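You operate a simulated robot arm through the tools that you are given. There is no shell and no other tool. Be economical: measure what you need, move in short steps, check, and stop when the job is done.

The job below is to be done with a simulated two-armed robot. You get a single attempt, and the scene is never put back.

JOB
Clamp the loose fitting in the vice, give it 3 turns of tape and screw the silver cap on.
Fine: wind clockwise, seen from above; reel back where it was; the fitting stays clamped.

Only the result counts: the job must be done as asked and must still hold three seconds after the hand-in. Knocking over, shifting, dropping, spilling or breaking anything else fails it. Lids that push on must go on centred and level and be pressed home; caps that screw on are set level and turned clockwise until they are tight.

ROBOT AND FRAMES
Two 7-joint arms with fingered hands on one trunk that stands fixed in place. Base frame: the origin is at the foot of the trunk, x ahead of it, y to its left, z up. Lengths are in mm, angles in degrees, forces in N, time in s.
The left shoulder is at [70, 169, 1218], the right one opposite. With the tool pointing down near the work surface each hand reaches from about 240 to 680 mm from the base axis, measured 20 degrees to its own side. Payload 3.4 kg a hand.
Tool frame (each hand has its own): the origin (TCP) lies between the finger pads and is the grasp point; the fingertips stand 23 mm ahead of it; z points along the fingers, y is the line along which they close. The gripper opens to 116 mm. The gripper's body begins 65 mm behind the TCP. The gripper is a hand of 4 fingers: y runs from the thumb to the fingers, the wrist lies at [0, 0, -211] in the tool frame, and closing takes about 1.5 s.
Orientation is told as [roll, pitch, yaw] about the base's x, y, z axes, in that order, counted from this pose: with the fingers straight down and closing along the base's y, the tool's x points along the base's -x, its y along +y and its z along -z.

CONTROLS
- The arms move only by the tool send_rows. It takes "left_motion", "right_motion" or both (then of equal length, played together; a hand with none holds still); each is a list of rows, each a list of 7 numbers: the turn, a rotation vector about the tool's x, y, z in degrees, then the shift along the tool's x, y, z in mm, then the closure in counts, from 0 (fully open) to 255 (shut). In form: [[ax, ay, az, x, y, z, grip], ...]. A call has 1 to 10 rows; each row shifts and turns the commanded pose from where the row before left it, along the tool's axes as they then stand. Rows are played at 5 a second. More than 50 mm and 8.6 degrees between two rows, or a gripper value outside its range, and nothing of the call is played. Where a pose cannot be reached the arm comes as near as it can. A force on the tool above 90 N (or 10 N above the force at the start of the call, whichever is more), or a blocked arm, ends the call early, and 0.2 s more pass. The fingers move at their own pace (about 153 mm/s each) and stop on an object; they squeeze with about 33 N. The grip force told is the motor's: it shows also when the fingers shut on nothing. Time passes only in rows, and 0.2 s behind the last, so rows that do not move let the fingers close. The reply holds the time, the measured pose of the TCP, the force on the tool along the base axes, the opening and the grip force, in the units named above and with some noise, with the torque about the TCP (base axes, N m) and any sound that the robot's microphone picked up, and new pictures: "show" is both (left out), scene, wrist or none (wrist: the cameras of the hands that moved).
- Cameras (640 x 400 px; columns grow to the right, rows downward): "scene" is now at [141.7, -15.5, 1451.1]; the picture's right is [-0.15, -0.99, 0.00], its down [-0.54, 0.08, -0.84] and it looks along [0.83, -0.13, -0.54] (base axes); focal length 327 px, centre (320, 200). "left" rides on the left gripper at [-69, 1, -90] in its tool frame; the picture's right is [-0.01, -1.00, 0.00], its down [0.79, -0.01, -0.61] and it looks along [0.61, -0.01, 0.79] (tool axes); focal length 251 px, centre (320, 200). "right" rides on the right gripper at [69, 1, -90] in its tool frame; the picture's right is [-0.01, 1.00, 0.00], its down [-0.79, -0.01, -0.61] and it looks along [-0.61, -0.01, 0.79] (tool axes); focal length 251 px, centre (320, 200). There is no depth. A picture from a camera that has moved, and an enlarged one, comes with that camera's place and axes in the base frame and with its lens.
- move_column(by): slides the trunk up (or, below 0, down) by that many mm; the arms and the scene camera ride with it, the base frame stays. It gives what a move gives, with no picture.
- hand_shape(shape, hand): the hand has 4 fingers and takes this shape, open, in about a second: jaw (thumb against the fingers, like two jaws); tri (thumb and two fingers); tip (a fingertip pinch); poke (one finger out to press); point (the index stretched); flat (the hand flat); cup (the hand cupped); fist (a fist). The gripper value then closes the fingers along that shape, each until it touches; the sizes above hold for jaw. It gives what a move gives, with no picture.
- turn_head(pan, tilt): turns the head with the scene camera to pan (to the left, within 86 degrees either way) and tilt (down, from -29 to 69), counted from straight ahead of the robot. It gives what a move gives, and a new picture of the scene camera.
- inspect(camera, box): a new picture of the part [left, top, right, bottom] of that camera's present view, enlarged. It takes no simulated time.
- sign_off(): hands the job in; it is judged then, once.

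Work in short steps. Places have to be worked out from the pictures, the camera data and where the tool is seen: move nearer, look again, correct. Check each grasp and each placing, and mend what went wrong. You have 120 turns and 200 pictures in all, those below and enlarged ones among them. Open the grippers and draw the arms clear of the work before you hand the job in, unless the task says otherwise; then end with one line.

The tools are called by a JSON object that holds its "op" and its "data". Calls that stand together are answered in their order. send_rows: Moves the arms, as the interface text tells. Its arguments: {"type":"object","properties":{"left_motion":{"type":"array","items":{"type":"array","items":{"type":"number"}}},"right_motion":{"type":"array","items":{"type":"array","items":{"type":"number"}}},"show":{"type":"string","enum":["both","scene","wrist","none"]}},"required":[]} The other tools are called the same way: move_column (by) slides the trunk up or down; hand_shape (shape, hand) gives the hand a shape; turn_head (pan, tilt) turns the head that bears the scene camera; inspect (camera, box) takes an enlarged picture of a part of a camera's view; sign_off () hands the job in.

At the start:

```text
time_s: 0.0
left_tool_pos: [454.1, 136.5, 1254.3]
left_orientation: [0.0, 0.1, 0.0]
left_ft_force: [0.1, 0.7, 0.2]
left_wrist_torque: [0.0, 0.0, -0.03]
left_width: 116.0
left_gripper_force: 0.1
left_shape: jaw
right_tool_pos: [449.0, -278.0, 1261.4]
right_orientation: [-0.1, 0.0, 0.0]
right_ft_force: [0.0, 0.0, -0.1]
right_wrist_torque: [0.0, 0.02, 0.01]
right_width: 115.9
right_gripper_force: 0.1
right_shape: jaw
trunk travel left (down, up): [-725.0, 215.0]
head pan, tilt: [-8.8, 33.0]
```

scene: 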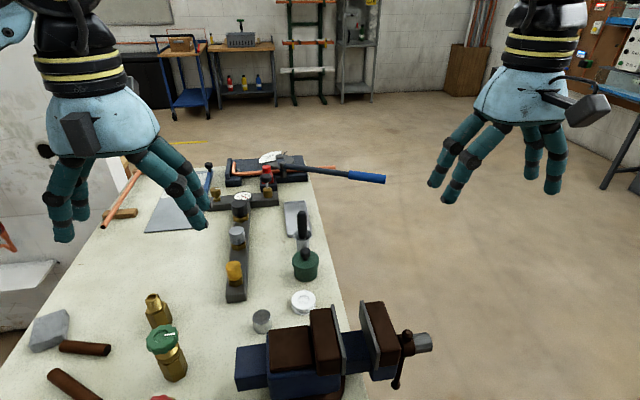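
right: 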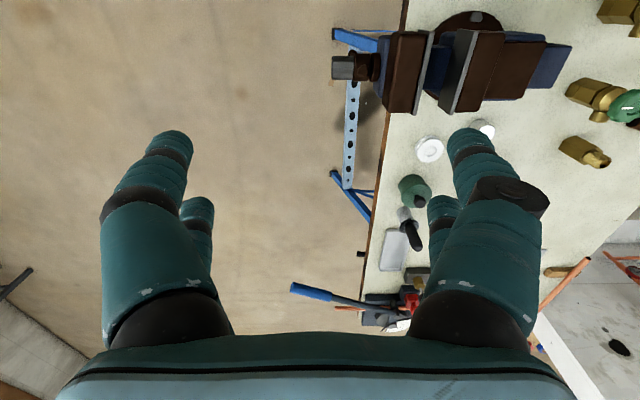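
left: 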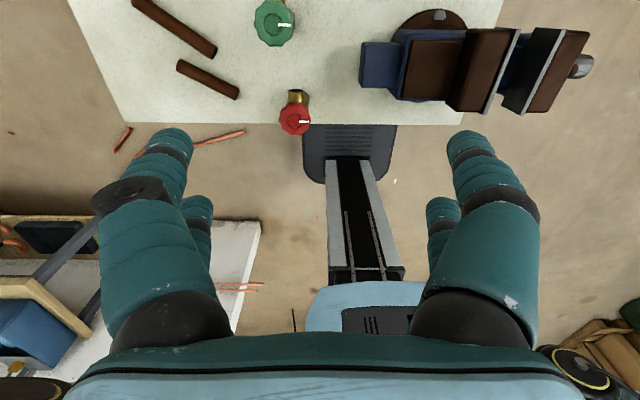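

I'll look down at the bench to find the vice, the fitting, the tape and the cap.

{"op": "turn_head", "data": {"pan": 0, "tilt": 60}}

{"op": "inspect", "data": {"camera": "scene", "box": [120, 140, 440, 400]}}

```text
time_s: 0.9
left_tool_pos: [452.6, 138.6, 1254.6]
left_orientation: [-0.1, 0.0, 0.0]
left_ft_force: [0.3, -0.4, 0.0]
left_wrist_torque: [-0.05, 0.01, -0.02]
left_width: 115.8
left_gripper_force: 0.0
left_shape: jaw
right_tool_pos: [449.6, -278.3, 1261.3]
right_orientation: [0.0, 0.0, 0.0]
right_ft_force: [0.0, -0.4, 0.0]
right_wrist_torque: [-0.01, 0.0, 0.04]
right_width: 115.9
right_gripper_force: 0.1
right_shape: jaw
trunk travel left (down, up): [-725.0, 215.0]
head pan, tilt: [0.0, 60.0]
camera scene: at [120.3, -1.9, 1413.8], right [0.0, -1.0, 0.0], down [-0.87, 0.0, -0.5], along [0.5, 0.0, -0.87], focal length 327 px, centre (320, 200)
```

scene: 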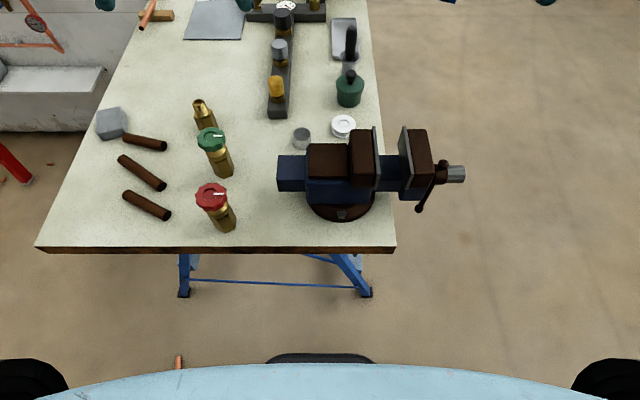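

```text
1.54 times, centred on (280, 270) of scene
camera zoom: at [120.3, -1.9, 1413.8], right [0.0, -1.0, 0.0], down [-0.87, 0.0, -0.5], along [0.5, 0.0, -0.87], focal length 503 px, centre (382, 92)
```

zoom: 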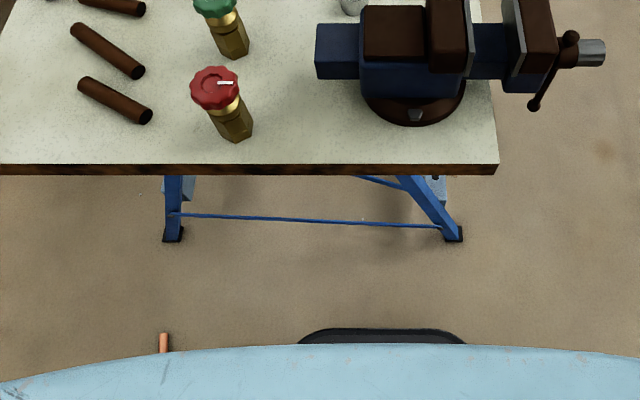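

The brass fitting, grey cap and white reel look to be in the upper half, so I'll zoom there.

{"op": "inspect", "data": {"camera": "scene", "box": [170, 80, 330, 180]}}

{"op": "inspect", "data": {"camera": "scene", "box": [270, 100, 480, 230]}}

{"op": "inspect", "data": {"camera": "scene", "box": [200, 0, 400, 125]}}

```text
4.00 times, centred on (250, 130) of scene
camera zoom: at [120.3, -1.9, 1413.8], right [0.0, -1.0, 0.0], down [-0.87, 0.0, -0.5], along [0.5, 0.0, -0.87], focal length 1307 px, centre (600, 480)
```

zoom: 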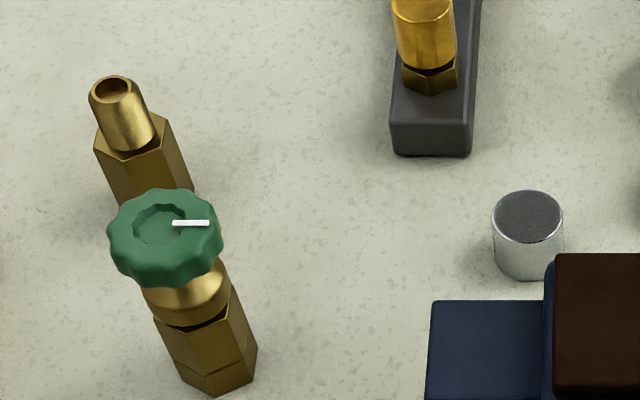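

```text
3.05 times, centred on (375, 165) of scene
camera zoom: at [120.3, -1.9, 1413.8], right [0.0, -1.0, 0.0], down [-0.87, 0.0, -0.5], along [0.5, 0.0, -0.87], focal length 996 px, centre (152, 307)
```

zoom: 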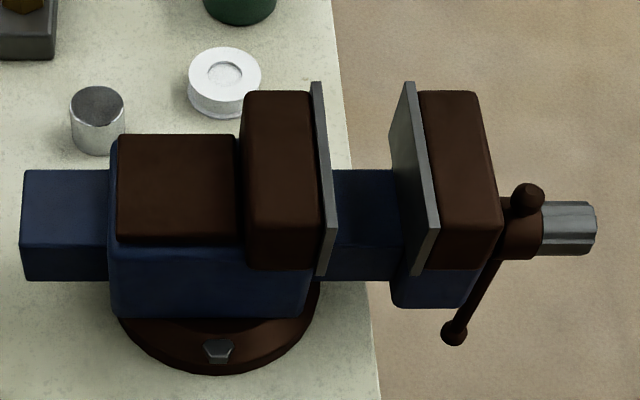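

```text
3.20 times, centred on (300, 62) of scene
camera zoom: at [120.3, -1.9, 1413.8], right [0.0, -1.0, 0.0], down [-0.87, 0.0, -0.5], along [0.5, 0.0, -0.87], focal length 1045 px, centre (384, 640)
```

zoom: 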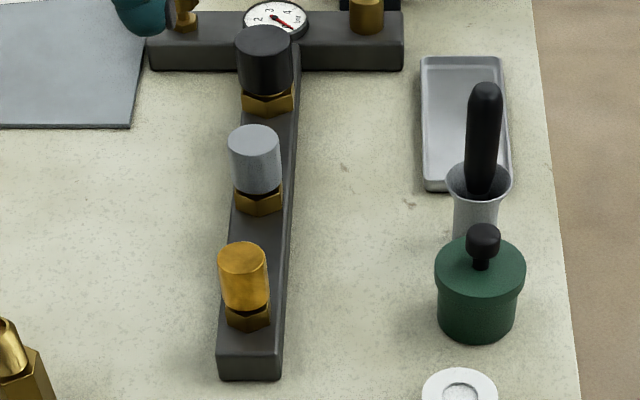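

The fitting stands upright at about (620, 240). The cap and reel are just beyond the vice, and the bench top is near z 865. I'll bring both wrist cameras closer for measuring.

{"op": "send_rows", "data": {"left_motion": [[0, 0, 0, -29.4, 12.4, 26.8, 0], [0, 0, 0, -29.4, 12.4, 26.8, 0], [0, 0, 0, -29.4, 12.4, 26.8, 0], [0, 0, 0, -29.4, 12.4, 26.8, 0], [0, 0, 0, -29.4, 12.4, 26.8, 0], [0, 0, 0, 0, 0, 0, 0]], "right_motion": [[0, 0, 0, 24, 25.6, 20, 0], [0, 0, 0, 24, 25.6, 20, 0], [0, 0, 0, 24, 25.6, 20, 0], [0, 0, 0, 24, 25.6, 20, 0], [0, 0, 0, 24, 25.6, 20, 0], [0, 0, 0, 0, 0, 0, 0]]}}

```text
time_s: 2.3
left_tool_pos: [601.3, 199.3, 1121.3]
left_orientation: [0.0, 0.0, 0.1]
left_ft_force: [-0.5, 0.4, 0.5]
left_wrist_torque: [0.04, -0.01, 0.02]
left_width: 115.8
left_gripper_force: 0.0
left_shape: jaw
right_tool_pos: [329.3, -150.8, 1160.8]
right_orientation: [-0.1, -0.1, 0.0]
right_ft_force: [0.2, 0.7, 0.2]
right_wrist_torque: [-0.01, -0.02, 0.02]
right_width: 115.8
right_gripper_force: 0.1
right_shape: jaw
trunk travel left (down, up): [-725.0, 215.0]
head pan, tilt: [0.0, 60.0]
camera scene: at [119.7, -2.3, 1413.8], right [0.0, -1.0, 0.0], down [-0.87, 0.0, -0.5], along [0.5, 0.0, -0.87], focal length 327 px, centre (320, 200)
camera right: at [260.2, -151.2, 1252.7], right [0.01, 1.0, 0.0], down [0.79, -0.01, 0.61], along [0.61, -0.01, -0.79], focal length 251 px, centre (320, 200)
camera left: at [670.4, 199.6, 1210.9], right [0.01, -1.0, 0.0], down [-0.8, -0.01, 0.61], along [-0.61, 0.0, -0.8], focal length 251 px, centre (320, 200)
```

scene: 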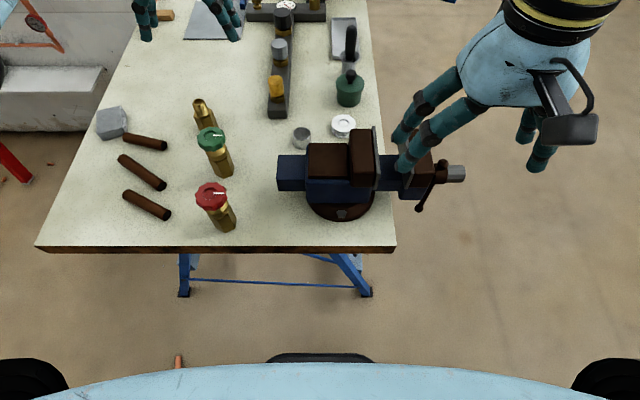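
right: 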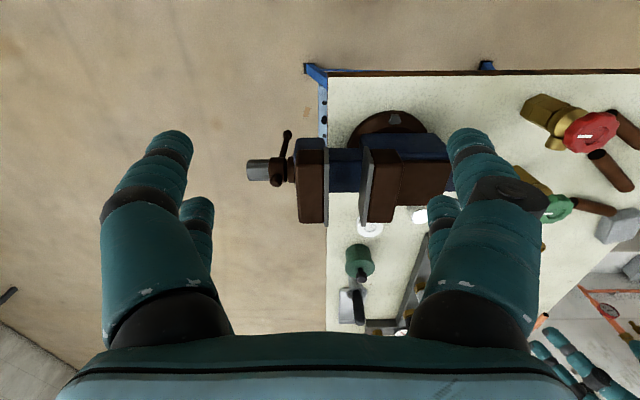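
left: 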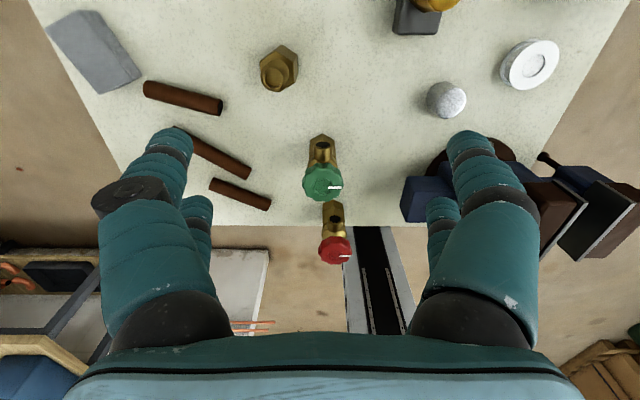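

The left camera has the fitting, cap and reel in view. I'll enlarge both views to measure.

{"op": "inspect", "data": {"camera": "left", "box": [230, 30, 390, 130]}}

{"op": "inspect", "data": {"camera": "left", "box": [410, 20, 570, 120]}}

{"op": "inspect", "data": {"camera": "right", "box": [240, 100, 448, 230]}}

{"op": "inspect", "data": {"camera": "scene", "box": [180, 85, 260, 135]}}

```text
4.00 times, centred on (310, 80) of left
camera zoom: at [670.4, 199.6, 1210.9], right [0.01, -1.0, 0.0], down [-0.8, -0.01, 0.61], along [-0.61, 0.0, -0.8], focal length 1006 px, centre (360, 680)
```

zoom: 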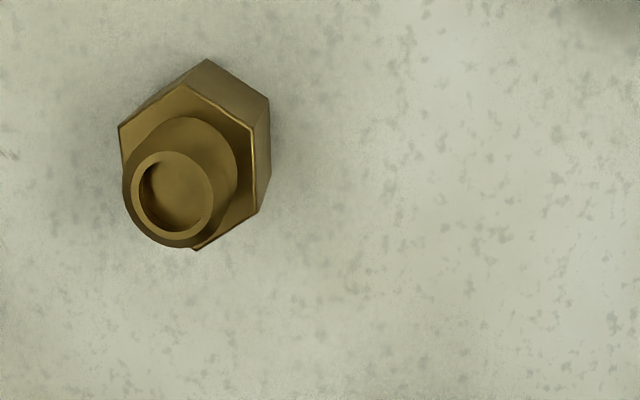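

```text
4.00 times, centred on (490, 70) of left
camera zoom: at [670.4, 199.6, 1210.9], right [0.01, -1.0, 0.0], down [-0.8, -0.01, 0.61], along [-0.61, 0.0, -0.8], focal length 1006 px, centre (-360, 720)
```

zoom: 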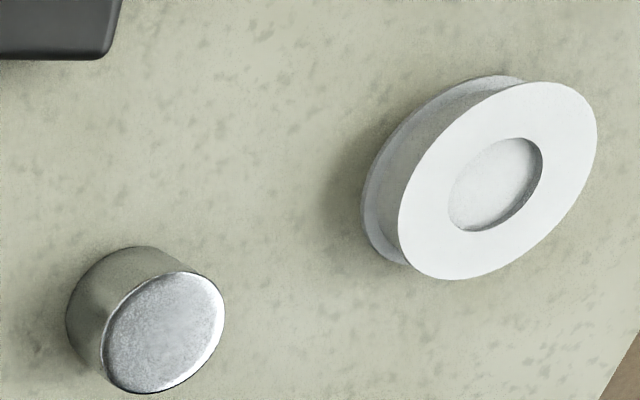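

```text
3.08 times, centred on (344, 165) of right
camera zoom: at [260.2, -151.2, 1252.7], right [0.01, 1.0, 0.0], down [0.79, -0.01, 0.61], along [0.61, -0.01, -0.79], focal length 774 px, centre (246, 308)
```

zoom: 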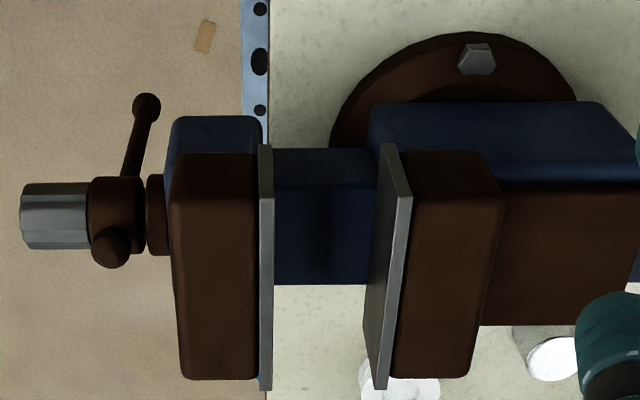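

```text
8.00 times, centred on (220, 110) of scene
camera zoom: at [119.7, -2.3, 1413.8], right [0.0, -1.0, 0.0], down [-0.87, 0.0, -0.5], along [0.5, 0.0, -0.87], focal length 2613 px, centre (1120, 920)
```

zoom: 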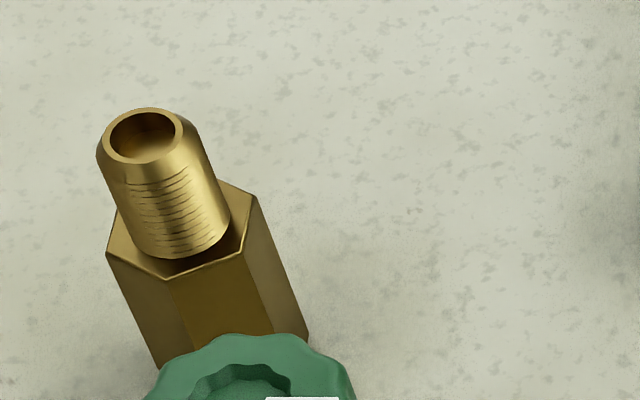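

Estimates:
- **Fitting:** at (617, 243), standing about z 863 to 948. Its hex flats face ±y, which suits the jaws.
- **Vice:** jaw faces at y −95 and −139, tops at z 998.
- **Cap:** (575, 35).
- **Reel:** (617, −54).

I'll move the left hand above the fitting and check.

{"op": "send_rows", "data": {"left_motion": [[0, 0, 0, -5.2, 14.7, 37, 0], [0, 0, 0, -5.2, 14.7, 37, 0], [0, 0, 0, -5.2, 14.7, 37, 0], [0, 0, 0, 0, 0, 0, 0]], "show": "both"}}

```text
time_s: 3.3
left_tool_pos: [615.9, 244.2, 1011.3]
left_orientation: [0.0, 0.0, -0.1]
left_ft_force: [-0.3, -0.7, 0.3]
left_wrist_torque: [0.03, -0.03, 0.01]
left_width: 115.8
left_gripper_force: 0.0
left_shape: jaw
right_tool_pos: [331.4, -151.3, 1160.4]
right_orientation: [0.0, -0.1, -0.1]
right_ft_force: [0.4, -0.4, 0.7]
right_wrist_torque: [-0.03, 0.02, 0.02]
right_width: 116.0
right_gripper_force: 0.0
right_shape: jaw
trunk travel left (down, up): [-725.0, 215.0]
head pan, tilt: [0.0, 60.0]
camera scene: at [120.2, -1.9, 1413.7], right [0.0, -1.0, 0.0], down [-0.87, 0.0, -0.5], along [0.5, 0.0, -0.87], focal length 327 px, centre (320, 200)
camera left: at [683.8, 245.0, 1101.2], right [0.01, -1.0, 0.0], down [-0.79, -0.01, 0.61], along [-0.61, -0.01, -0.79], focal length 251 px, centre (320, 200)
```

scene: 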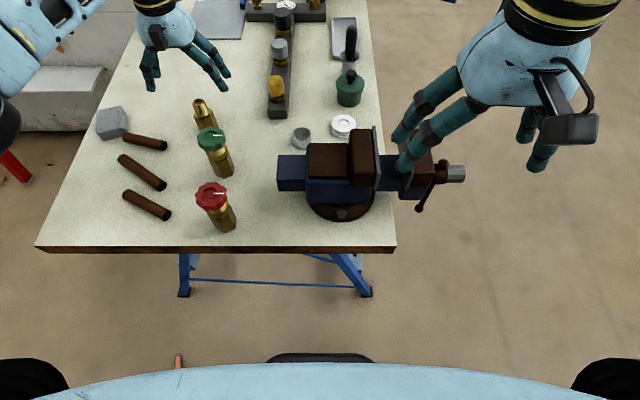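
left: 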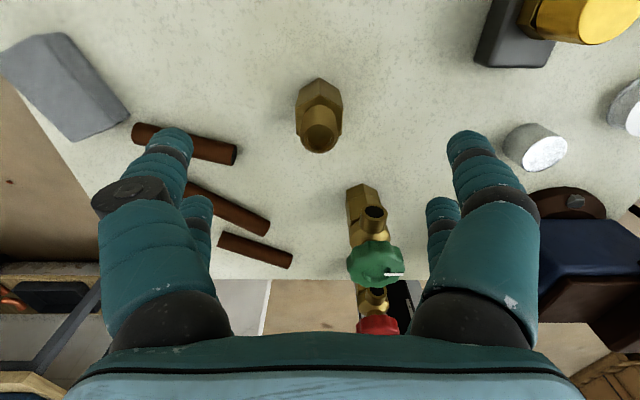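

The nipple top is confirmed at about (617, 244, 945), so the hand is on axis. I'll descend so the tips stop about 10 mm above the hex, then close on the nipple.

{"op": "send_rows", "data": {"left_motion": [[0, 0, 0, -0.5, 0, 35, 0], [0, 0, 0, -0.5, 0, 34, 0], [0, 0, 0, 0, 0, 0, 120], [0, 0, 0, 0, 0, 0, 200], [0, 0, 0, 0, 0, 0, 255], [0, 0, 0, 0, 0, 0, 255], [0, 0, 0, 0, 0, 0, 255], [0, 0, 0, 0, 0, 0, 255], [0, 0, 0, 0, 0, 0, 255]], "show": "both"}}

```text
time_s: 5.3
left_tool_pos: [618.7, 242.8, 942.7]
left_orientation: [0.0, 0.1, 0.0]
left_ft_force: [0.0, 0.3, -0.3]
left_wrist_torque: [-0.01, 0.02, -0.01]
left_width: 0.0
left_gripper_force: 33.0
left_shape: jaw
right_tool_pos: [330.3, -151.3, 1162.4]
right_orientation: [0.0, 0.0, -0.1]
right_ft_force: [-0.8, 0.6, 0.6]
right_wrist_torque: [0.0, 0.03, 0.0]
right_width: 115.8
right_gripper_force: 0.1
right_shape: jaw
trunk travel left (down, up): [-725.0, 215.0]
head pan, tilt: [0.0, 60.0]
camera scene: at [120.5, -1.7, 1413.7], right [0.0, -1.0, 0.0], down [-0.87, 0.0, -0.5], along [0.5, 0.0, -0.87], focal length 327 px, centre (320, 200)
camera left: at [686.0, 244.3, 1033.5], right [0.01, -1.0, 0.0], down [-0.79, -0.01, 0.61], along [-0.61, -0.01, -0.79], focal length 251 px, centre (320, 200)
```

scene: 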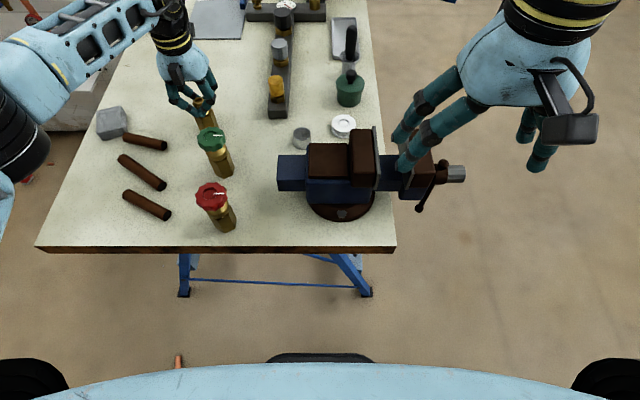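
left: 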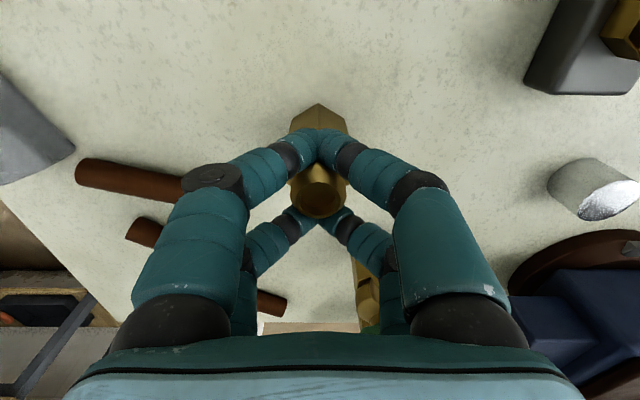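

The grip reads width 0, so the finger pairs may have closed either side of the nipple. I'll look closer.

{"op": "inspect", "data": {"camera": "left", "box": [220, 80, 420, 280]}}

{"op": "inspect", "data": {"camera": "scene", "box": [140, 40, 260, 140]}}

```text
2.00 times, centred on (320, 180) of left
camera zoom: at [686.0, 244.3, 1033.5], right [0.01, -1.0, 0.0], down [-0.79, -0.01, 0.61], along [-0.61, -0.01, -0.79], focal length 503 px, centre (320, 240)
```

zoom: 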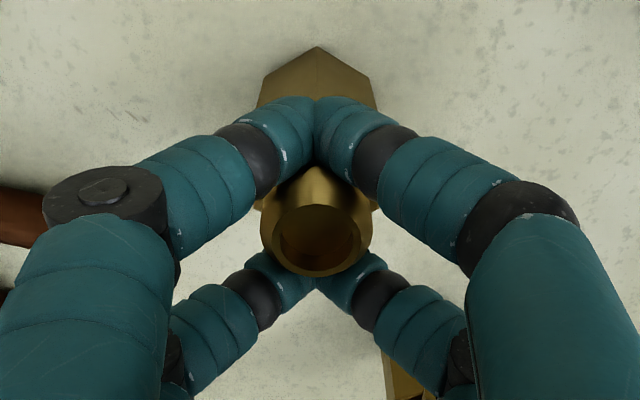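

```text
4.00 times, centred on (200, 90) of scene
camera zoom: at [120.5, -1.7, 1413.7], right [0.0, -1.0, 0.0], down [-0.87, 0.0, -0.5], along [0.5, 0.0, -0.87], focal length 1307 px, centre (800, 640)
```

zoom: 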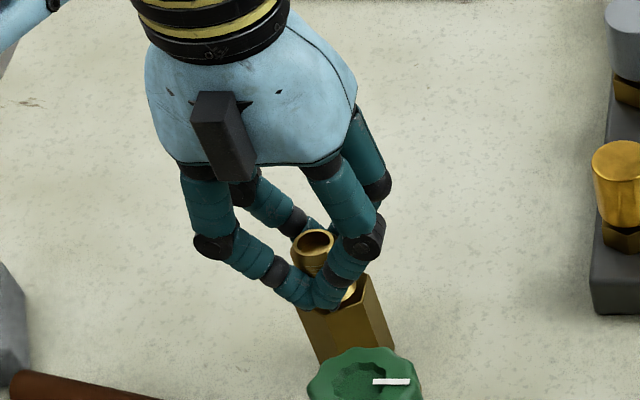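

The pairs straddle the nipple. I'll open, rise, and try the tri shape.

{"op": "send_rows", "data": {"left_motion": [[0, 0, 0, 0, 0, 0, 0], [0, 0, 0, 0, 0, 0, 0], [0, 0, 0, 0, 0, 0, 0], [0, 0, 0, 0, 0, 0, 0], [0, 0, 0, 0, 0, -35, 0], [0, 0, 0, 0, 0, -35, 0]], "show": "none"}}

{"op": "hand_shape", "data": {"hand": "left", "shape": "tri"}}

{"op": "inspect", "data": {"camera": "left", "box": [0, 0, 640, 400]}}

{"op": "inspect", "data": {"camera": "scene", "box": [120, 0, 280, 120]}}

```text
time_s: 6.7
left_tool_pos: [618.0, 243.2, 1013.8]
left_orientation: [0.0, 0.0, 0.0]
left_ft_force: [0.0, -0.2, -0.2]
left_wrist_torque: [0.0, 0.02, -0.01]
left_width: 115.8
left_gripper_force: 0.0
left_shape: jaw
right_tool_pos: [329.8, -151.7, 1161.1]
right_orientation: [0.1, -0.1, 0.0]
right_ft_force: [-0.2, 0.1, 0.3]
right_wrist_torque: [-0.01, 0.01, 0.0]
right_width: 116.2
right_gripper_force: 0.1
right_shape: jaw
trunk travel left (down, up): [-725.0, 215.0]
head pan, tilt: [0.0, 60.0]
```

```text
time_s: 7.6
left_tool_pos: [620.0, 245.7, 1012.5]
left_orientation: [-0.1, -0.1, 0.0]
left_ft_force: [-0.6, 0.3, -0.3]
left_wrist_torque: [-0.02, 0.01, 0.01]
left_width: 115.9
left_gripper_force: 0.1
left_shape: tri
right_tool_pos: [330.2, -151.0, 1160.8]
right_orientation: [0.0, 0.1, 0.0]
right_ft_force: [-0.1, -1.0, 0.4]
right_wrist_torque: [-0.03, 0.0, -0.01]
right_width: 115.8
right_gripper_force: 0.1
right_shape: jaw
trunk travel left (down, up): [-725.0, 215.0]
head pan, tilt: [0.0, 60.0]
```

```text
1.00 times, centred on (320, 200) of left (not enlarged: the box is as wide or as high as the picture)
camera zoom: at [688.8, 245.5, 1103.0], right [0.01, -1.0, 0.0], down [-0.79, -0.01, 0.61], along [-0.61, -0.01, -0.79], focal length 251 px, centre (320, 200)
```

zoom: 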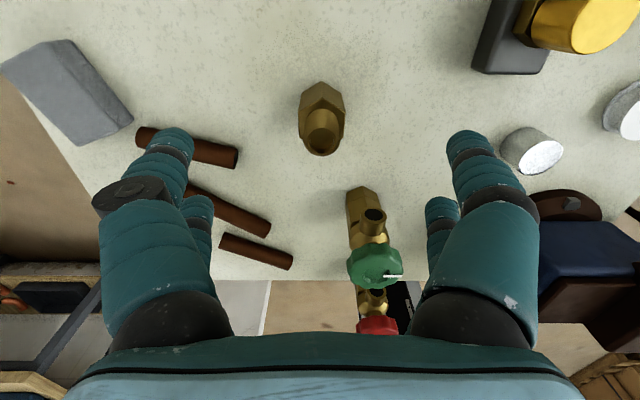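

```text
3.33 times, centred on (200, 60) of scene
camera zoom: at [120.4, -1.7, 1413.7], right [0.0, -1.0, 0.0], down [-0.87, 0.0, -0.5], along [0.5, 0.0, -0.87], focal length 1089 px, centre (720, 667)
```

zoom: 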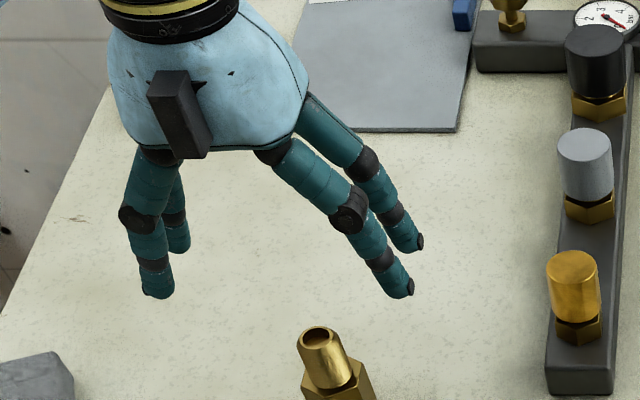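

Open, the shapes look alike, so I'll close tri in the air to see how it meets.

{"op": "send_rows", "data": {"left_motion": [[0, 0, 0, 0, 0, -20, 255], [0, 0, 0, 0, 0, 0, 255], [0, 0, 0, 0, 0, 0, 255], [0, 0, 0, 0, 0, 0, 255], [0, 0, 0, 0, 0, 0, 255], [0, 0, 0, 0, 0, 0, 255]], "show": "wrist"}}

{"op": "hand_shape", "data": {"hand": "left", "shape": "tip"}}

{"op": "send_rows", "data": {"left_motion": [[0, 0, 0, 0, 0, 0, 255], [0, 0, 0, 0, 0, 0, 255], [0, 0, 0, 0, 0, 0, 255], [0, 0, 0, 0, 0, 0, 255], [0, 0, 0, 0, 0, 0, 255], [0, 0, 0, 0, 0, 0, 255]], "show": "wrist"}}

{"op": "inspect", "data": {"camera": "scene", "box": [120, 0, 280, 120]}}

```text
time_s: 9.0
left_tool_pos: [618.5, 244.3, 1031.6]
left_orientation: [0.0, -0.1, 0.1]
left_ft_force: [-1.0, 0.2, -0.5]
left_wrist_torque: [0.01, 0.0, 0.0]
left_width: 0.1
left_gripper_force: 33.2
left_shape: tri
right_tool_pos: [331.0, -152.0, 1160.6]
right_orientation: [0.0, 0.0, -0.1]
right_ft_force: [0.8, -0.1, 0.4]
right_wrist_torque: [0.04, 0.03, 0.0]
right_width: 115.7
right_gripper_force: 0.1
right_shape: jaw
trunk travel left (down, up): [-725.0, 215.0]
head pan, tilt: [0.0, 60.0]
camera left: at [687.6, 245.5, 1121.4], right [0.01, -1.0, 0.0], down [-0.79, -0.01, 0.61], along [-0.61, -0.01, -0.79], focal length 251 px, centre (320, 200)
```

left: 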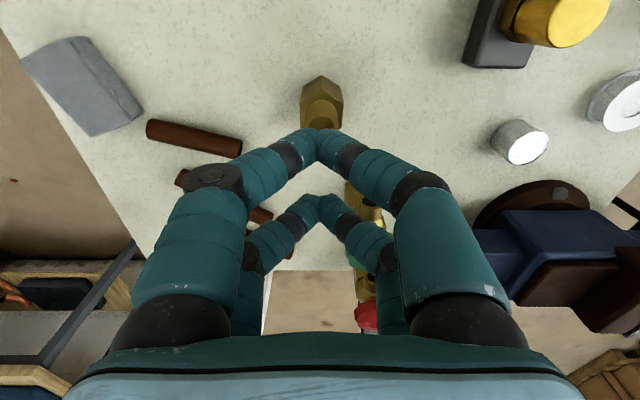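

```text
time_s: 9.9
left_tool_pos: [620.1, 244.9, 1030.3]
left_orientation: [-0.1, -0.1, 0.0]
left_ft_force: [0.3, 0.2, -0.3]
left_wrist_torque: [-0.03, 0.01, -0.01]
left_width: 115.8
left_gripper_force: 0.1
left_shape: tip
right_tool_pos: [330.4, -151.7, 1161.0]
right_orientation: [0.1, 0.0, 0.0]
right_ft_force: [-0.7, -0.2, -0.5]
right_wrist_torque: [0.0, 0.0, -0.02]
right_width: 115.8
right_gripper_force: 0.0
right_shape: jaw
trunk travel left (down, up): [-725.0, 215.0]
head pan, tilt: [0.0, 60.0]
```

```text
time_s: 11.3
left_tool_pos: [618.4, 244.6, 1031.1]
left_orientation: [0.0, -0.1, 0.0]
left_ft_force: [0.0, 0.5, 0.9]
left_wrist_torque: [-0.01, -0.01, -0.03]
left_width: 0.0
left_gripper_force: 33.1
left_shape: tip
right_tool_pos: [329.8, -150.8, 1160.8]
right_orientation: [0.0, -0.1, 0.1]
right_ft_force: [1.0, -0.5, -0.7]
right_wrist_torque: [-0.01, 0.01, -0.03]
right_width: 116.1
right_gripper_force: 0.0
right_shape: jaw
trunk travel left (down, up): [-725.0, 215.0]
head pan, tilt: [0.0, 60.0]
camera left: at [687.6, 245.5, 1121.4], right [0.01, -1.0, 0.0], down [-0.79, -0.01, 0.61], along [-0.61, -0.01, -0.79], focal length 251 px, centre (320, 200)
```

left: 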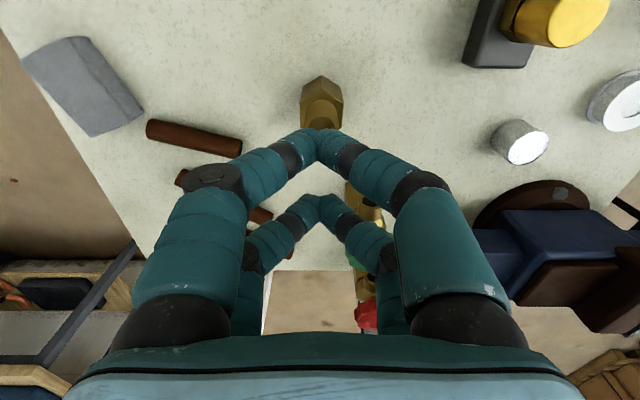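

```text
3.33 times, centred on (200, 60) of scene
camera zoom: at [120.3, -1.8, 1413.7], right [0.0, -1.0, 0.0], down [-0.87, 0.0, -0.5], along [0.5, 0.0, -0.87], focal length 1089 px, centre (720, 667)
```

zoom: 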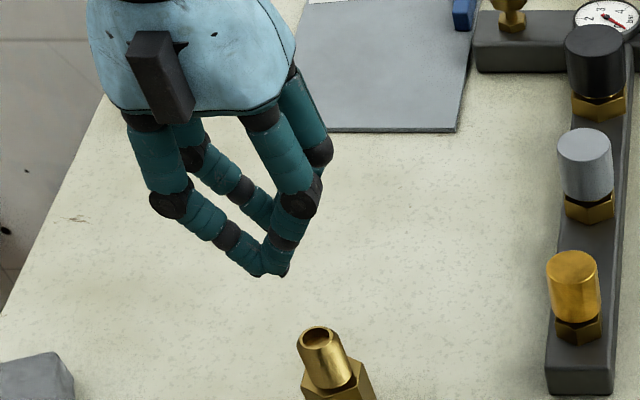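

All shapes have two finger pairs about 18 mm either side of the tool's x axis, so they miss the narrow 21 mm nipple. I'll go back to jaw and offset 18 mm so the far pair pinches it.

{"op": "hand_shape", "data": {"hand": "left", "shape": "jaw"}}

{"op": "send_rows", "data": {"left_motion": [[0, 0, 0, 19, 0, 30, 0], [0, 0, 0, 0, 0, 30, 0], [0, 0, 0, 0, 0, 29, 0], [0, 0, 0, 0, 0, 0, 120], [0, 0, 0, 0, 0, 0, 200], [0, 0, 0, 0, 0, 0, 255], [0, 0, 0, 0, 0, 0, 255], [0, 0, 0, 0, 0, 0, 255], [0, 0, 0, 0, 0, 0, 255], [0, 0, 0, 0, 0, 0, 255]], "show": "wrist"}}

{"op": "inspect", "data": {"camera": "left", "box": [220, 60, 420, 260]}}

{"op": "inspect", "data": {"camera": "scene", "box": [140, 40, 260, 140]}}

```text
time_s: 12.2
left_tool_pos: [618.2, 243.9, 1030.6]
left_orientation: [0.1, 0.1, 0.1]
left_ft_force: [-0.6, 1.2, 0.6]
left_wrist_torque: [0.01, -0.02, -0.01]
left_width: 115.8
left_gripper_force: 0.1
left_shape: jaw
right_tool_pos: [329.7, -149.6, 1160.8]
right_orientation: [0.0, 0.1, 0.0]
right_ft_force: [-0.5, -0.1, 0.6]
right_wrist_torque: [-0.01, 0.01, -0.01]
right_width: 115.9
right_gripper_force: 0.1
right_shape: jaw
trunk travel left (down, up): [-725.0, 215.0]
head pan, tilt: [0.0, 60.0]
```

```text
time_s: 14.4
left_tool_pos: [599.7, 245.0, 943.1]
left_orientation: [0.0, 0.0, 0.0]
left_ft_force: [0.5, 1.1, -0.6]
left_wrist_torque: [0.01, 0.0, 0.02]
left_width: 8.8
left_gripper_force: 32.9
left_shape: jaw
right_tool_pos: [331.3, -150.6, 1160.8]
right_orientation: [0.0, 0.0, -0.1]
right_ft_force: [0.4, -0.4, 0.4]
right_wrist_torque: [0.0, 0.0, -0.02]
right_width: 116.0
right_gripper_force: 0.1
right_shape: jaw
trunk travel left (down, up): [-725.0, 215.0]
head pan, tilt: [0.0, 60.0]
camera left: at [668.6, 245.0, 1033.4], right [0.01, -1.0, 0.0], down [-0.79, -0.01, 0.61], along [-0.61, -0.01, -0.79], focal length 251 px, centre (320, 200)
```

left: 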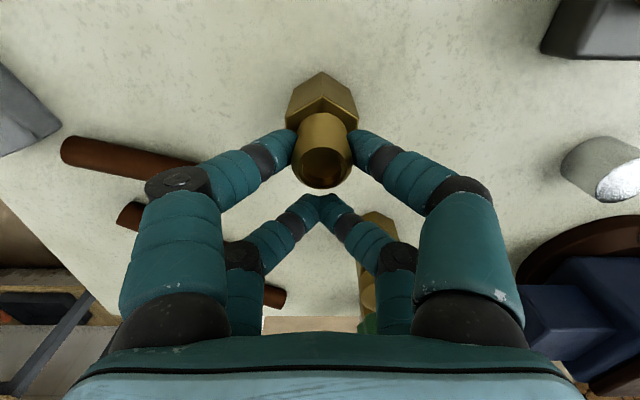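

```text
2.00 times, centred on (320, 160) of left
camera zoom: at [668.6, 245.0, 1033.4], right [0.01, -1.0, 0.0], down [-0.79, -0.01, 0.61], along [-0.61, -0.01, -0.79], focal length 503 px, centre (320, 280)
```

zoom: 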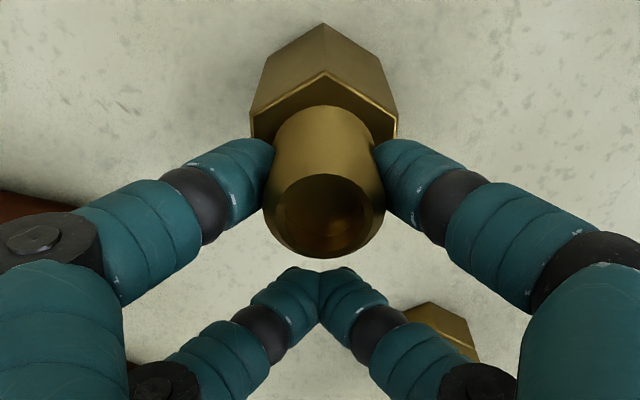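

```text
4.00 times, centred on (200, 90) of scene
camera zoom: at [120.8, -1.7, 1413.7], right [0.0, -1.0, 0.0], down [-0.87, 0.0, -0.5], along [0.5, 0.0, -0.87], focal length 1307 px, centre (800, 640)
```

zoom: 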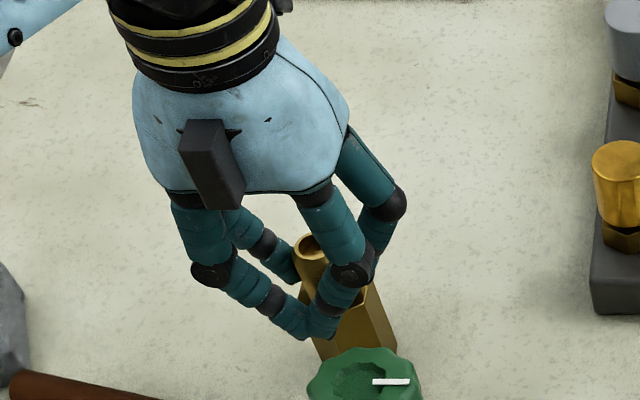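

The pinch is on the nipple (the width reading averages the two pairs). I'll lift straight up while the right hand swings out and starts turning to point at the vice's screw head.

{"op": "send_rows", "data": {"left_motion": [[0, 0, 0, 0, 0, -18, 255], [0, 0, 0, 0, 0, -18, 255], [0, 0, 0, 0, 0, -18, 255], [0, 0, 0, 0, 0, -18, 255], [0, 0, 0, 0, 0, -18, 255], [0, 0, 0, 0, 0, -18, 255], [0, 0, 0, 0, 0, -18, 255], [0, 0, 0, 0, 0, -18, 255], [0, 0, 0, 0, 0, -18, 255], [0, 0, 0, 0, 0, -18, 255]], "right_motion": [[0, 0, 0, -20, -42, 5, 0], [0, 0, 0, -20, -42, 5, 0], [0, 0, 0, -20, -42, 5, 0], [0, 0, 0, -20, -42, 5, 0], [0, 0, 0, -20, -42, 5, 0], [-8.5, 0, 0, 0, 0, 0, 0], [-8.5, 0, 0, 0, 0, 0, 0], [-8.5, 0, 0, 0, 0, 0, 0], [-8.5, 0, 0, 0, 0, 0, 0], [-8.5, 0, 0, 0, 0, 0, 0]], "show": "both"}}

```text
time_s: 16.6
left_tool_pos: [599.4, 241.7, 1121.3]
left_orientation: [0.1, 0.0, 0.0]
left_ft_force: [0.0, -0.5, -2.3]
left_wrist_torque: [0.02, 0.1, 0.01]
left_width: 8.7
left_gripper_force: 33.0
left_shape: jaw
right_tool_pos: [430.2, -359.7, 1135.6]
right_orientation: [42.7, 0.0, 0.0]
right_ft_force: [0.4, -0.8, -0.5]
right_wrist_torque: [0.03, -0.04, 0.01]
right_width: 115.8
right_gripper_force: 0.0
right_shape: jaw
trunk travel left (down, up): [-725.0, 215.0]
head pan, tilt: [0.0, 60.0]
camera scene: at [120.9, -3.3, 1413.6], right [0.0, -1.0, 0.0], down [-0.87, 0.0, -0.5], along [0.5, 0.0, -0.87], focal length 327 px, centre (320, 200)
camera right: at [361.3, -421.0, 1204.4], right [0.01, 0.73, 0.68], down [0.79, -0.42, 0.44], along [0.61, 0.53, -0.59], focal length 251 px, centre (320, 200)
camera left: at [667.6, 243.1, 1211.4], right [0.01, -1.0, 0.0], down [-0.79, -0.01, 0.61], along [-0.61, 0.0, -0.79], focal length 251 px, centre (320, 200)
```

scene: 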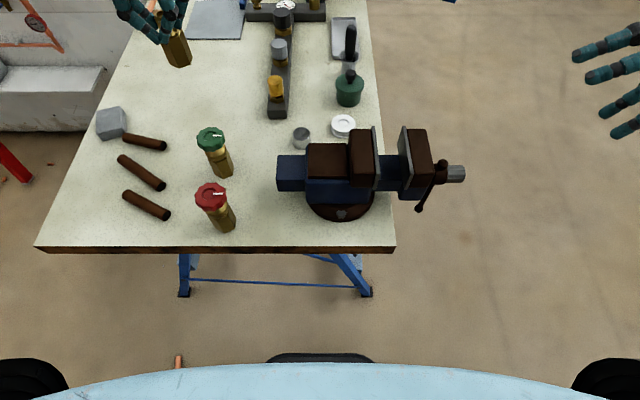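
right: 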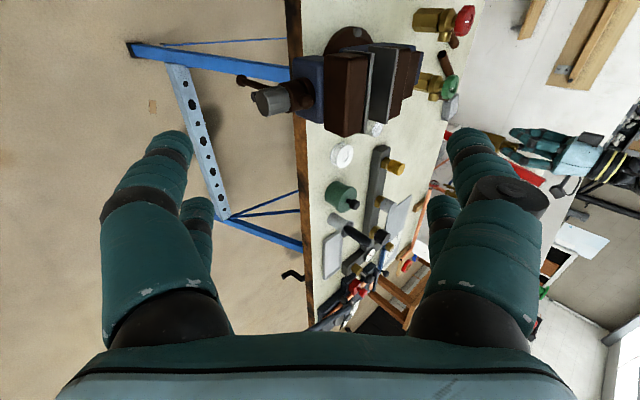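
left: 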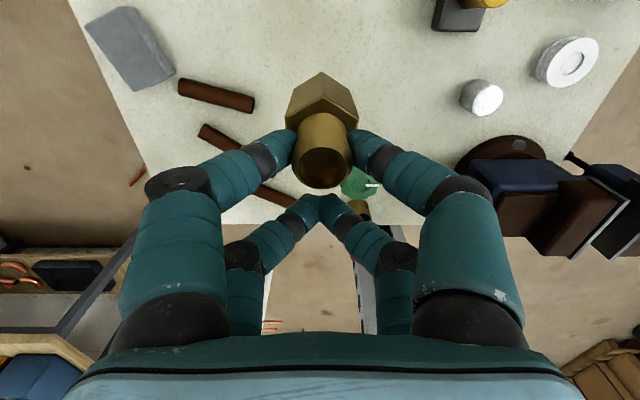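

The fitting is held firmly and upright. I'll carry it over the vice at z 1121 while the right hand finishes turning and drops to the screw-head height.

{"op": "send_rows", "data": {"left_motion": [[0, 0, 0, 20.7, -44.7, 0, 255], [0, 0, 0, 20.7, -44.7, 0, 255], [0, 0, 0, 20.7, -44.7, 0, 255], [0, 0, 0, 20.7, -44.7, 0, 255], [0, 0, 0, 20.7, -44.7, 0, 255], [0, 0, 0, 20.7, -44.7, 0, 255], [0, 0, 0, 20.7, -44.7, 0, 255], [0, 0, 0, 20.7, -44.7, 0, 255], [0, 0, 0, 0, 0, 0, 255], [0, 0, 0, 0, 0, 0, 255]], "right_motion": [[-8.5, 0, 0, 0, 0, 0, 0], [-8.5, 0, 0, 0, 0, 0, 0], [-8.5, 0, 0, 0, 0, 0, 0], [-8.5, 0, 0, 0, 0, 0, 0], [-8.5, 0, 0, 0, 0, 0, 0], [-4.8, 0, 0, 0, 0, 0, 0], [0, 0, 0, 0, -45, 0, 0], [0, 0, 0, 0, -45, 0, 0], [0, 0, 0, 0, -45, 0, 0], [0, 0, 0, 0, 0, 0, 0]], "show": "both"}}

```text
time_s: 18.8
left_tool_pos: [431.3, -112.3, 1121.4]
left_orientation: [0.0, 0.1, 0.0]
left_ft_force: [-0.4, 0.2, -3.6]
left_wrist_torque: [0.01, 0.09, -0.03]
left_width: 8.8
left_gripper_force: 33.4
left_shape: jaw
right_tool_pos: [407.8, -354.6, 1041.7]
right_orientation: [89.7, 0.0, -0.1]
right_ft_force: [0.4, -0.1, 0.7]
right_wrist_torque: [0.01, 0.0, 0.0]
right_width: 115.8
right_gripper_force: 0.0
right_shape: jaw
right hand out of reach, approached as far as the arm can: row 8, 9
trunk travel left (down, up): [-725.0, 215.0]
head pan, tilt: [0.0, 60.0]
camera scene: at [121.4, -1.9, 1413.6], right [0.0, -1.0, 0.0], down [-0.87, 0.0, -0.5], along [0.5, 0.0, -0.87], focal length 327 px, centre (320, 200)
camera right: at [338.6, -445.2, 1044.3], right [0.01, 0.0, 1.0], down [0.79, -0.61, -0.01], along [0.61, 0.79, -0.01], focal length 251 px, centre (320, 200)
camera left: at [500.8, -111.5, 1211.1], right [0.01, -1.0, 0.0], down [-0.79, -0.01, 0.61], along [-0.61, -0.01, -0.79], focal length 251 px, centre (320, 200)
```

scene: 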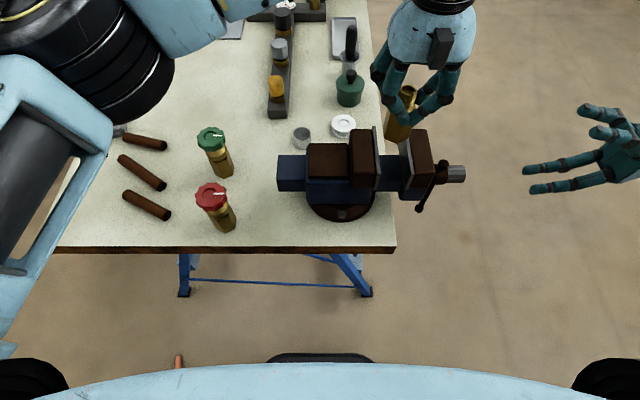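
right: 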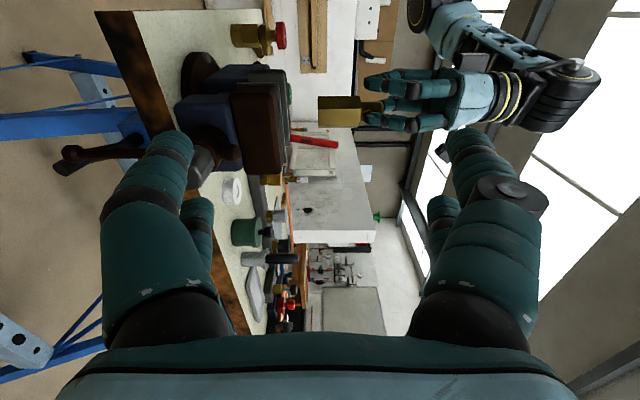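
left: 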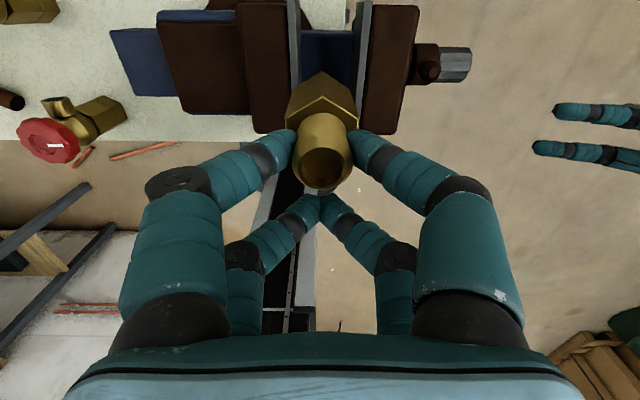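

The right arm can't get that low with the hand horizontal, so I'll lower the trunk later. First I'll check the fitting's alignment over the jaw gap.

{"op": "inspect", "data": {"camera": "left", "box": [220, 0, 420, 125]}}

{"op": "inspect", "data": {"camera": "scene", "box": [330, 70, 490, 230]}}

```text
3.20 times, centred on (320, 62) of left
camera zoom: at [500.8, -111.5, 1211.1], right [0.01, -1.0, 0.0], down [-0.79, -0.01, 0.61], along [-0.61, -0.01, -0.79], focal length 805 px, centre (320, 640)
```

zoom: 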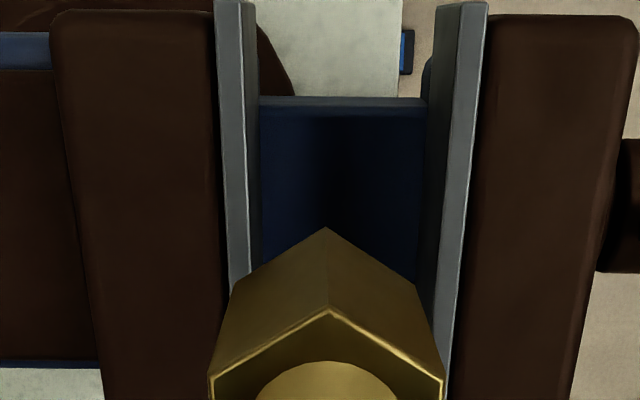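

```text
2.50 times, centred on (410, 150) of scene
camera zoom: at [121.4, -1.9, 1413.6], right [0.0, -1.0, 0.0], down [-0.87, 0.0, -0.5], along [0.5, 0.0, -0.87], focal length 817 px, centre (95, 325)
```

zoom: 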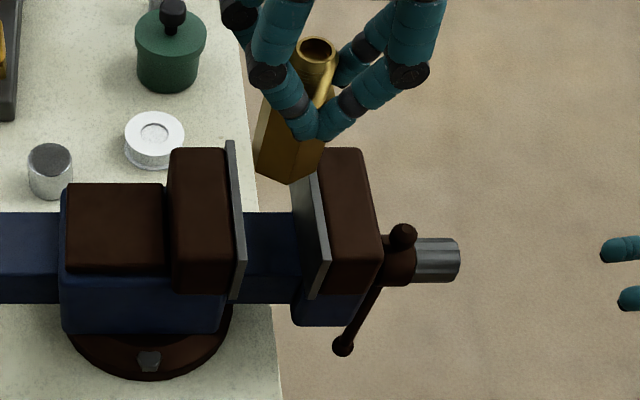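

The gap runs from y −95 to −142 (centre −118.6) and the fitting sits at y −113. I'll shift −5.3 in y and +3 in x and come down to just above the jaws.

{"op": "send_rows", "data": {"left_motion": [[0, 0, 0, -3, -5.3, 0, 255], [0, 0, 0, 0, 0, 16, 255], [0, 0, 0, 0, 0, 16, 255], [0, 0, 0, 0, 0, 0, 255], [0, 0, 0, 0, 0, 0, 255]], "show": "scene"}}

{"op": "inspect", "data": {"camera": "left", "box": [220, 0, 420, 125]}}

{"op": "inspect", "data": {"camera": "scene", "box": [330, 70, 490, 230]}}

```text
time_s: 20.0
left_tool_pos: [433.6, -120.0, 1091.0]
left_orientation: [0.0, 0.0, 0.0]
left_ft_force: [0.8, -0.6, -3.2]
left_wrist_torque: [0.0, 0.07, -0.01]
left_width: 8.7
left_gripper_force: 32.0
left_shape: jaw
right_tool_pos: [407.8, -354.9, 1042.6]
right_orientation: [89.9, 0.0, -0.1]
right_ft_force: [0.0, 0.2, 0.7]
right_wrist_torque: [-0.02, -0.01, 0.0]
right_width: 115.8
right_gripper_force: 0.0
right_shape: jaw
trunk travel left (down, up): [-725.0, 215.0]
head pan, tilt: [0.0, 60.0]
camera scene: at [121.0, -2.1, 1413.6], right [0.0, -1.0, 0.0], down [-0.87, 0.0, -0.5], along [0.5, 0.0, -0.87], focal length 327 px, centre (320, 200)
```

scene: 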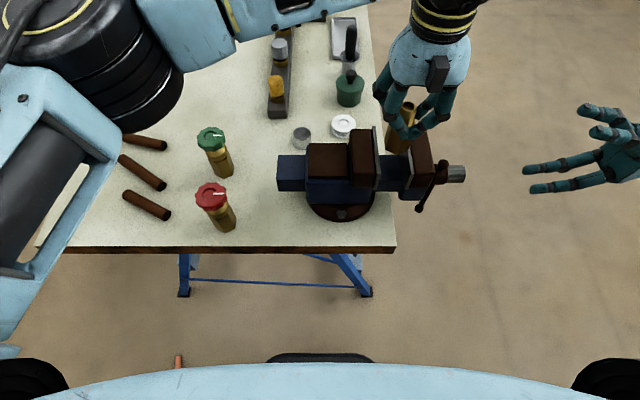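

```text
3.20 times, centred on (320, 62) of left
camera zoom: at [503.4, -119.2, 1180.7], right [0.01, -1.0, 0.0], down [-0.79, -0.01, 0.61], along [-0.61, -0.01, -0.79], focal length 805 px, centre (320, 640)
```

zoom: 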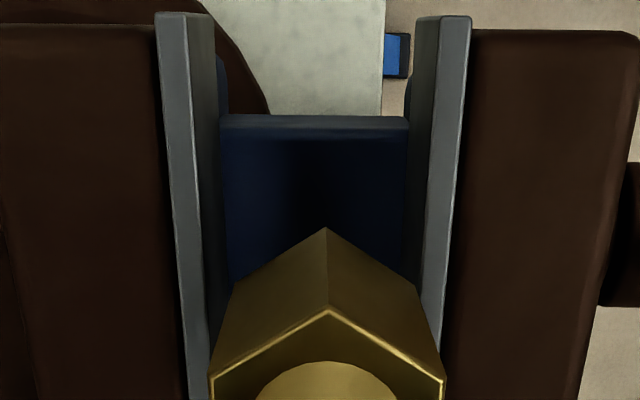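

```text
2.50 times, centred on (410, 150) of scene
camera zoom: at [121.0, -2.1, 1413.6], right [0.0, -1.0, 0.0], down [-0.87, 0.0, -0.5], along [0.5, 0.0, -0.87], focal length 817 px, centre (95, 325)
```

zoom: 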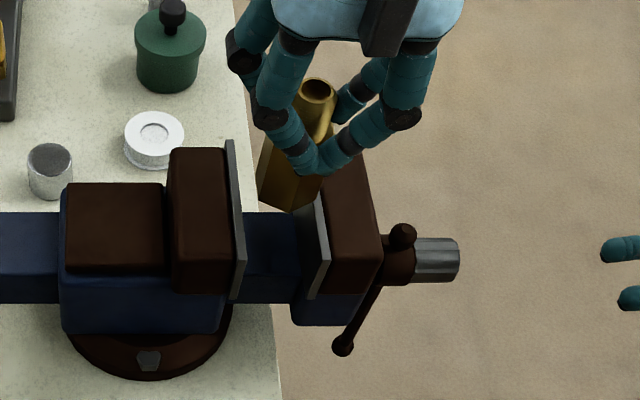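

The fitting is about 2 mm past centre. I'll correct that and lower it between the jaws to about 10 mm above the slide bar.

{"op": "send_rows", "data": {"left_motion": [[0, 0, 0, 0, 2, 0, 255], [0, 0, 0, 0, 0, 14, 255], [0, 0, 0, 0, 0, 14, 255], [0, 0, 0, 0, 0, 14, 255], [0, 0, 0, 0, 0, 10, 255], [0, 0, 0, 0, 0, 0, 255], [0, 0, 0, 0, 0, 0, 255]], "show": "scene"}}

{"op": "inspect", "data": {"camera": "left", "box": [220, 0, 420, 125]}}

{"op": "inspect", "data": {"camera": "scene", "box": [330, 70, 490, 230]}}

```text
time_s: 21.6
left_tool_pos: [434.5, -117.3, 1037.8]
left_orientation: [0.0, 0.0, 0.0]
left_ft_force: [-0.1, 0.7, -3.5]
left_wrist_torque: [0.01, 0.05, 0.03]
left_width: 8.9
left_gripper_force: 33.1
left_shape: jaw
right_tool_pos: [407.7, -355.9, 1040.2]
right_orientation: [89.8, 0.1, 0.0]
right_ft_force: [-0.2, 0.1, 0.1]
right_wrist_torque: [-0.03, -0.02, 0.04]
right_width: 115.9
right_gripper_force: 0.1
right_shape: jaw
trunk travel left (down, up): [-725.0, 215.0]
head pan, tilt: [0.0, 60.0]
camera scene: at [120.8, -2.2, 1413.7], right [0.0, -1.0, 0.0], down [-0.87, 0.0, -0.5], along [0.5, 0.0, -0.87], focal length 327 px, centre (320, 200)
```

scene: 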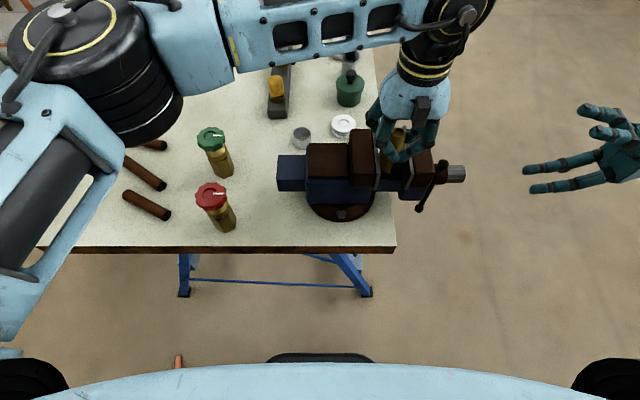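

```text
3.20 times, centred on (320, 62) of left
camera zoom: at [504.2, -116.7, 1127.7], right [0.01, -1.0, 0.0], down [-0.79, -0.01, 0.61], along [-0.61, -0.01, -0.79], focal length 805 px, centre (320, 640)
```

zoom: 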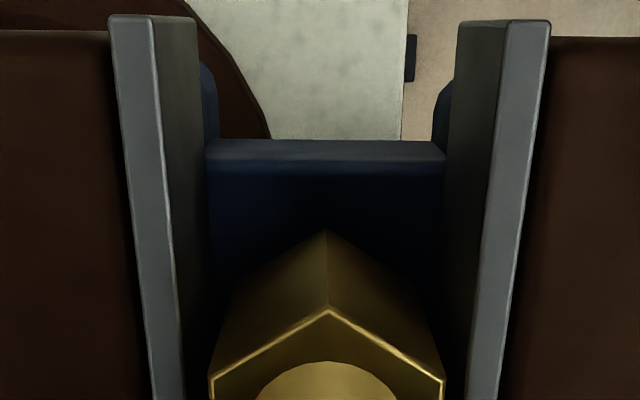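

```text
2.50 times, centred on (410, 150) of scene
camera zoom: at [120.8, -2.2, 1413.7], right [0.0, -1.0, 0.0], down [-0.87, 0.0, -0.5], along [0.5, 0.0, -0.87], focal length 817 px, centre (95, 325)
```

zoom: 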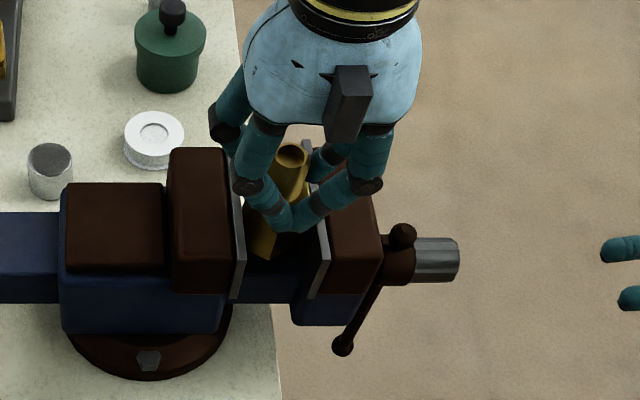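

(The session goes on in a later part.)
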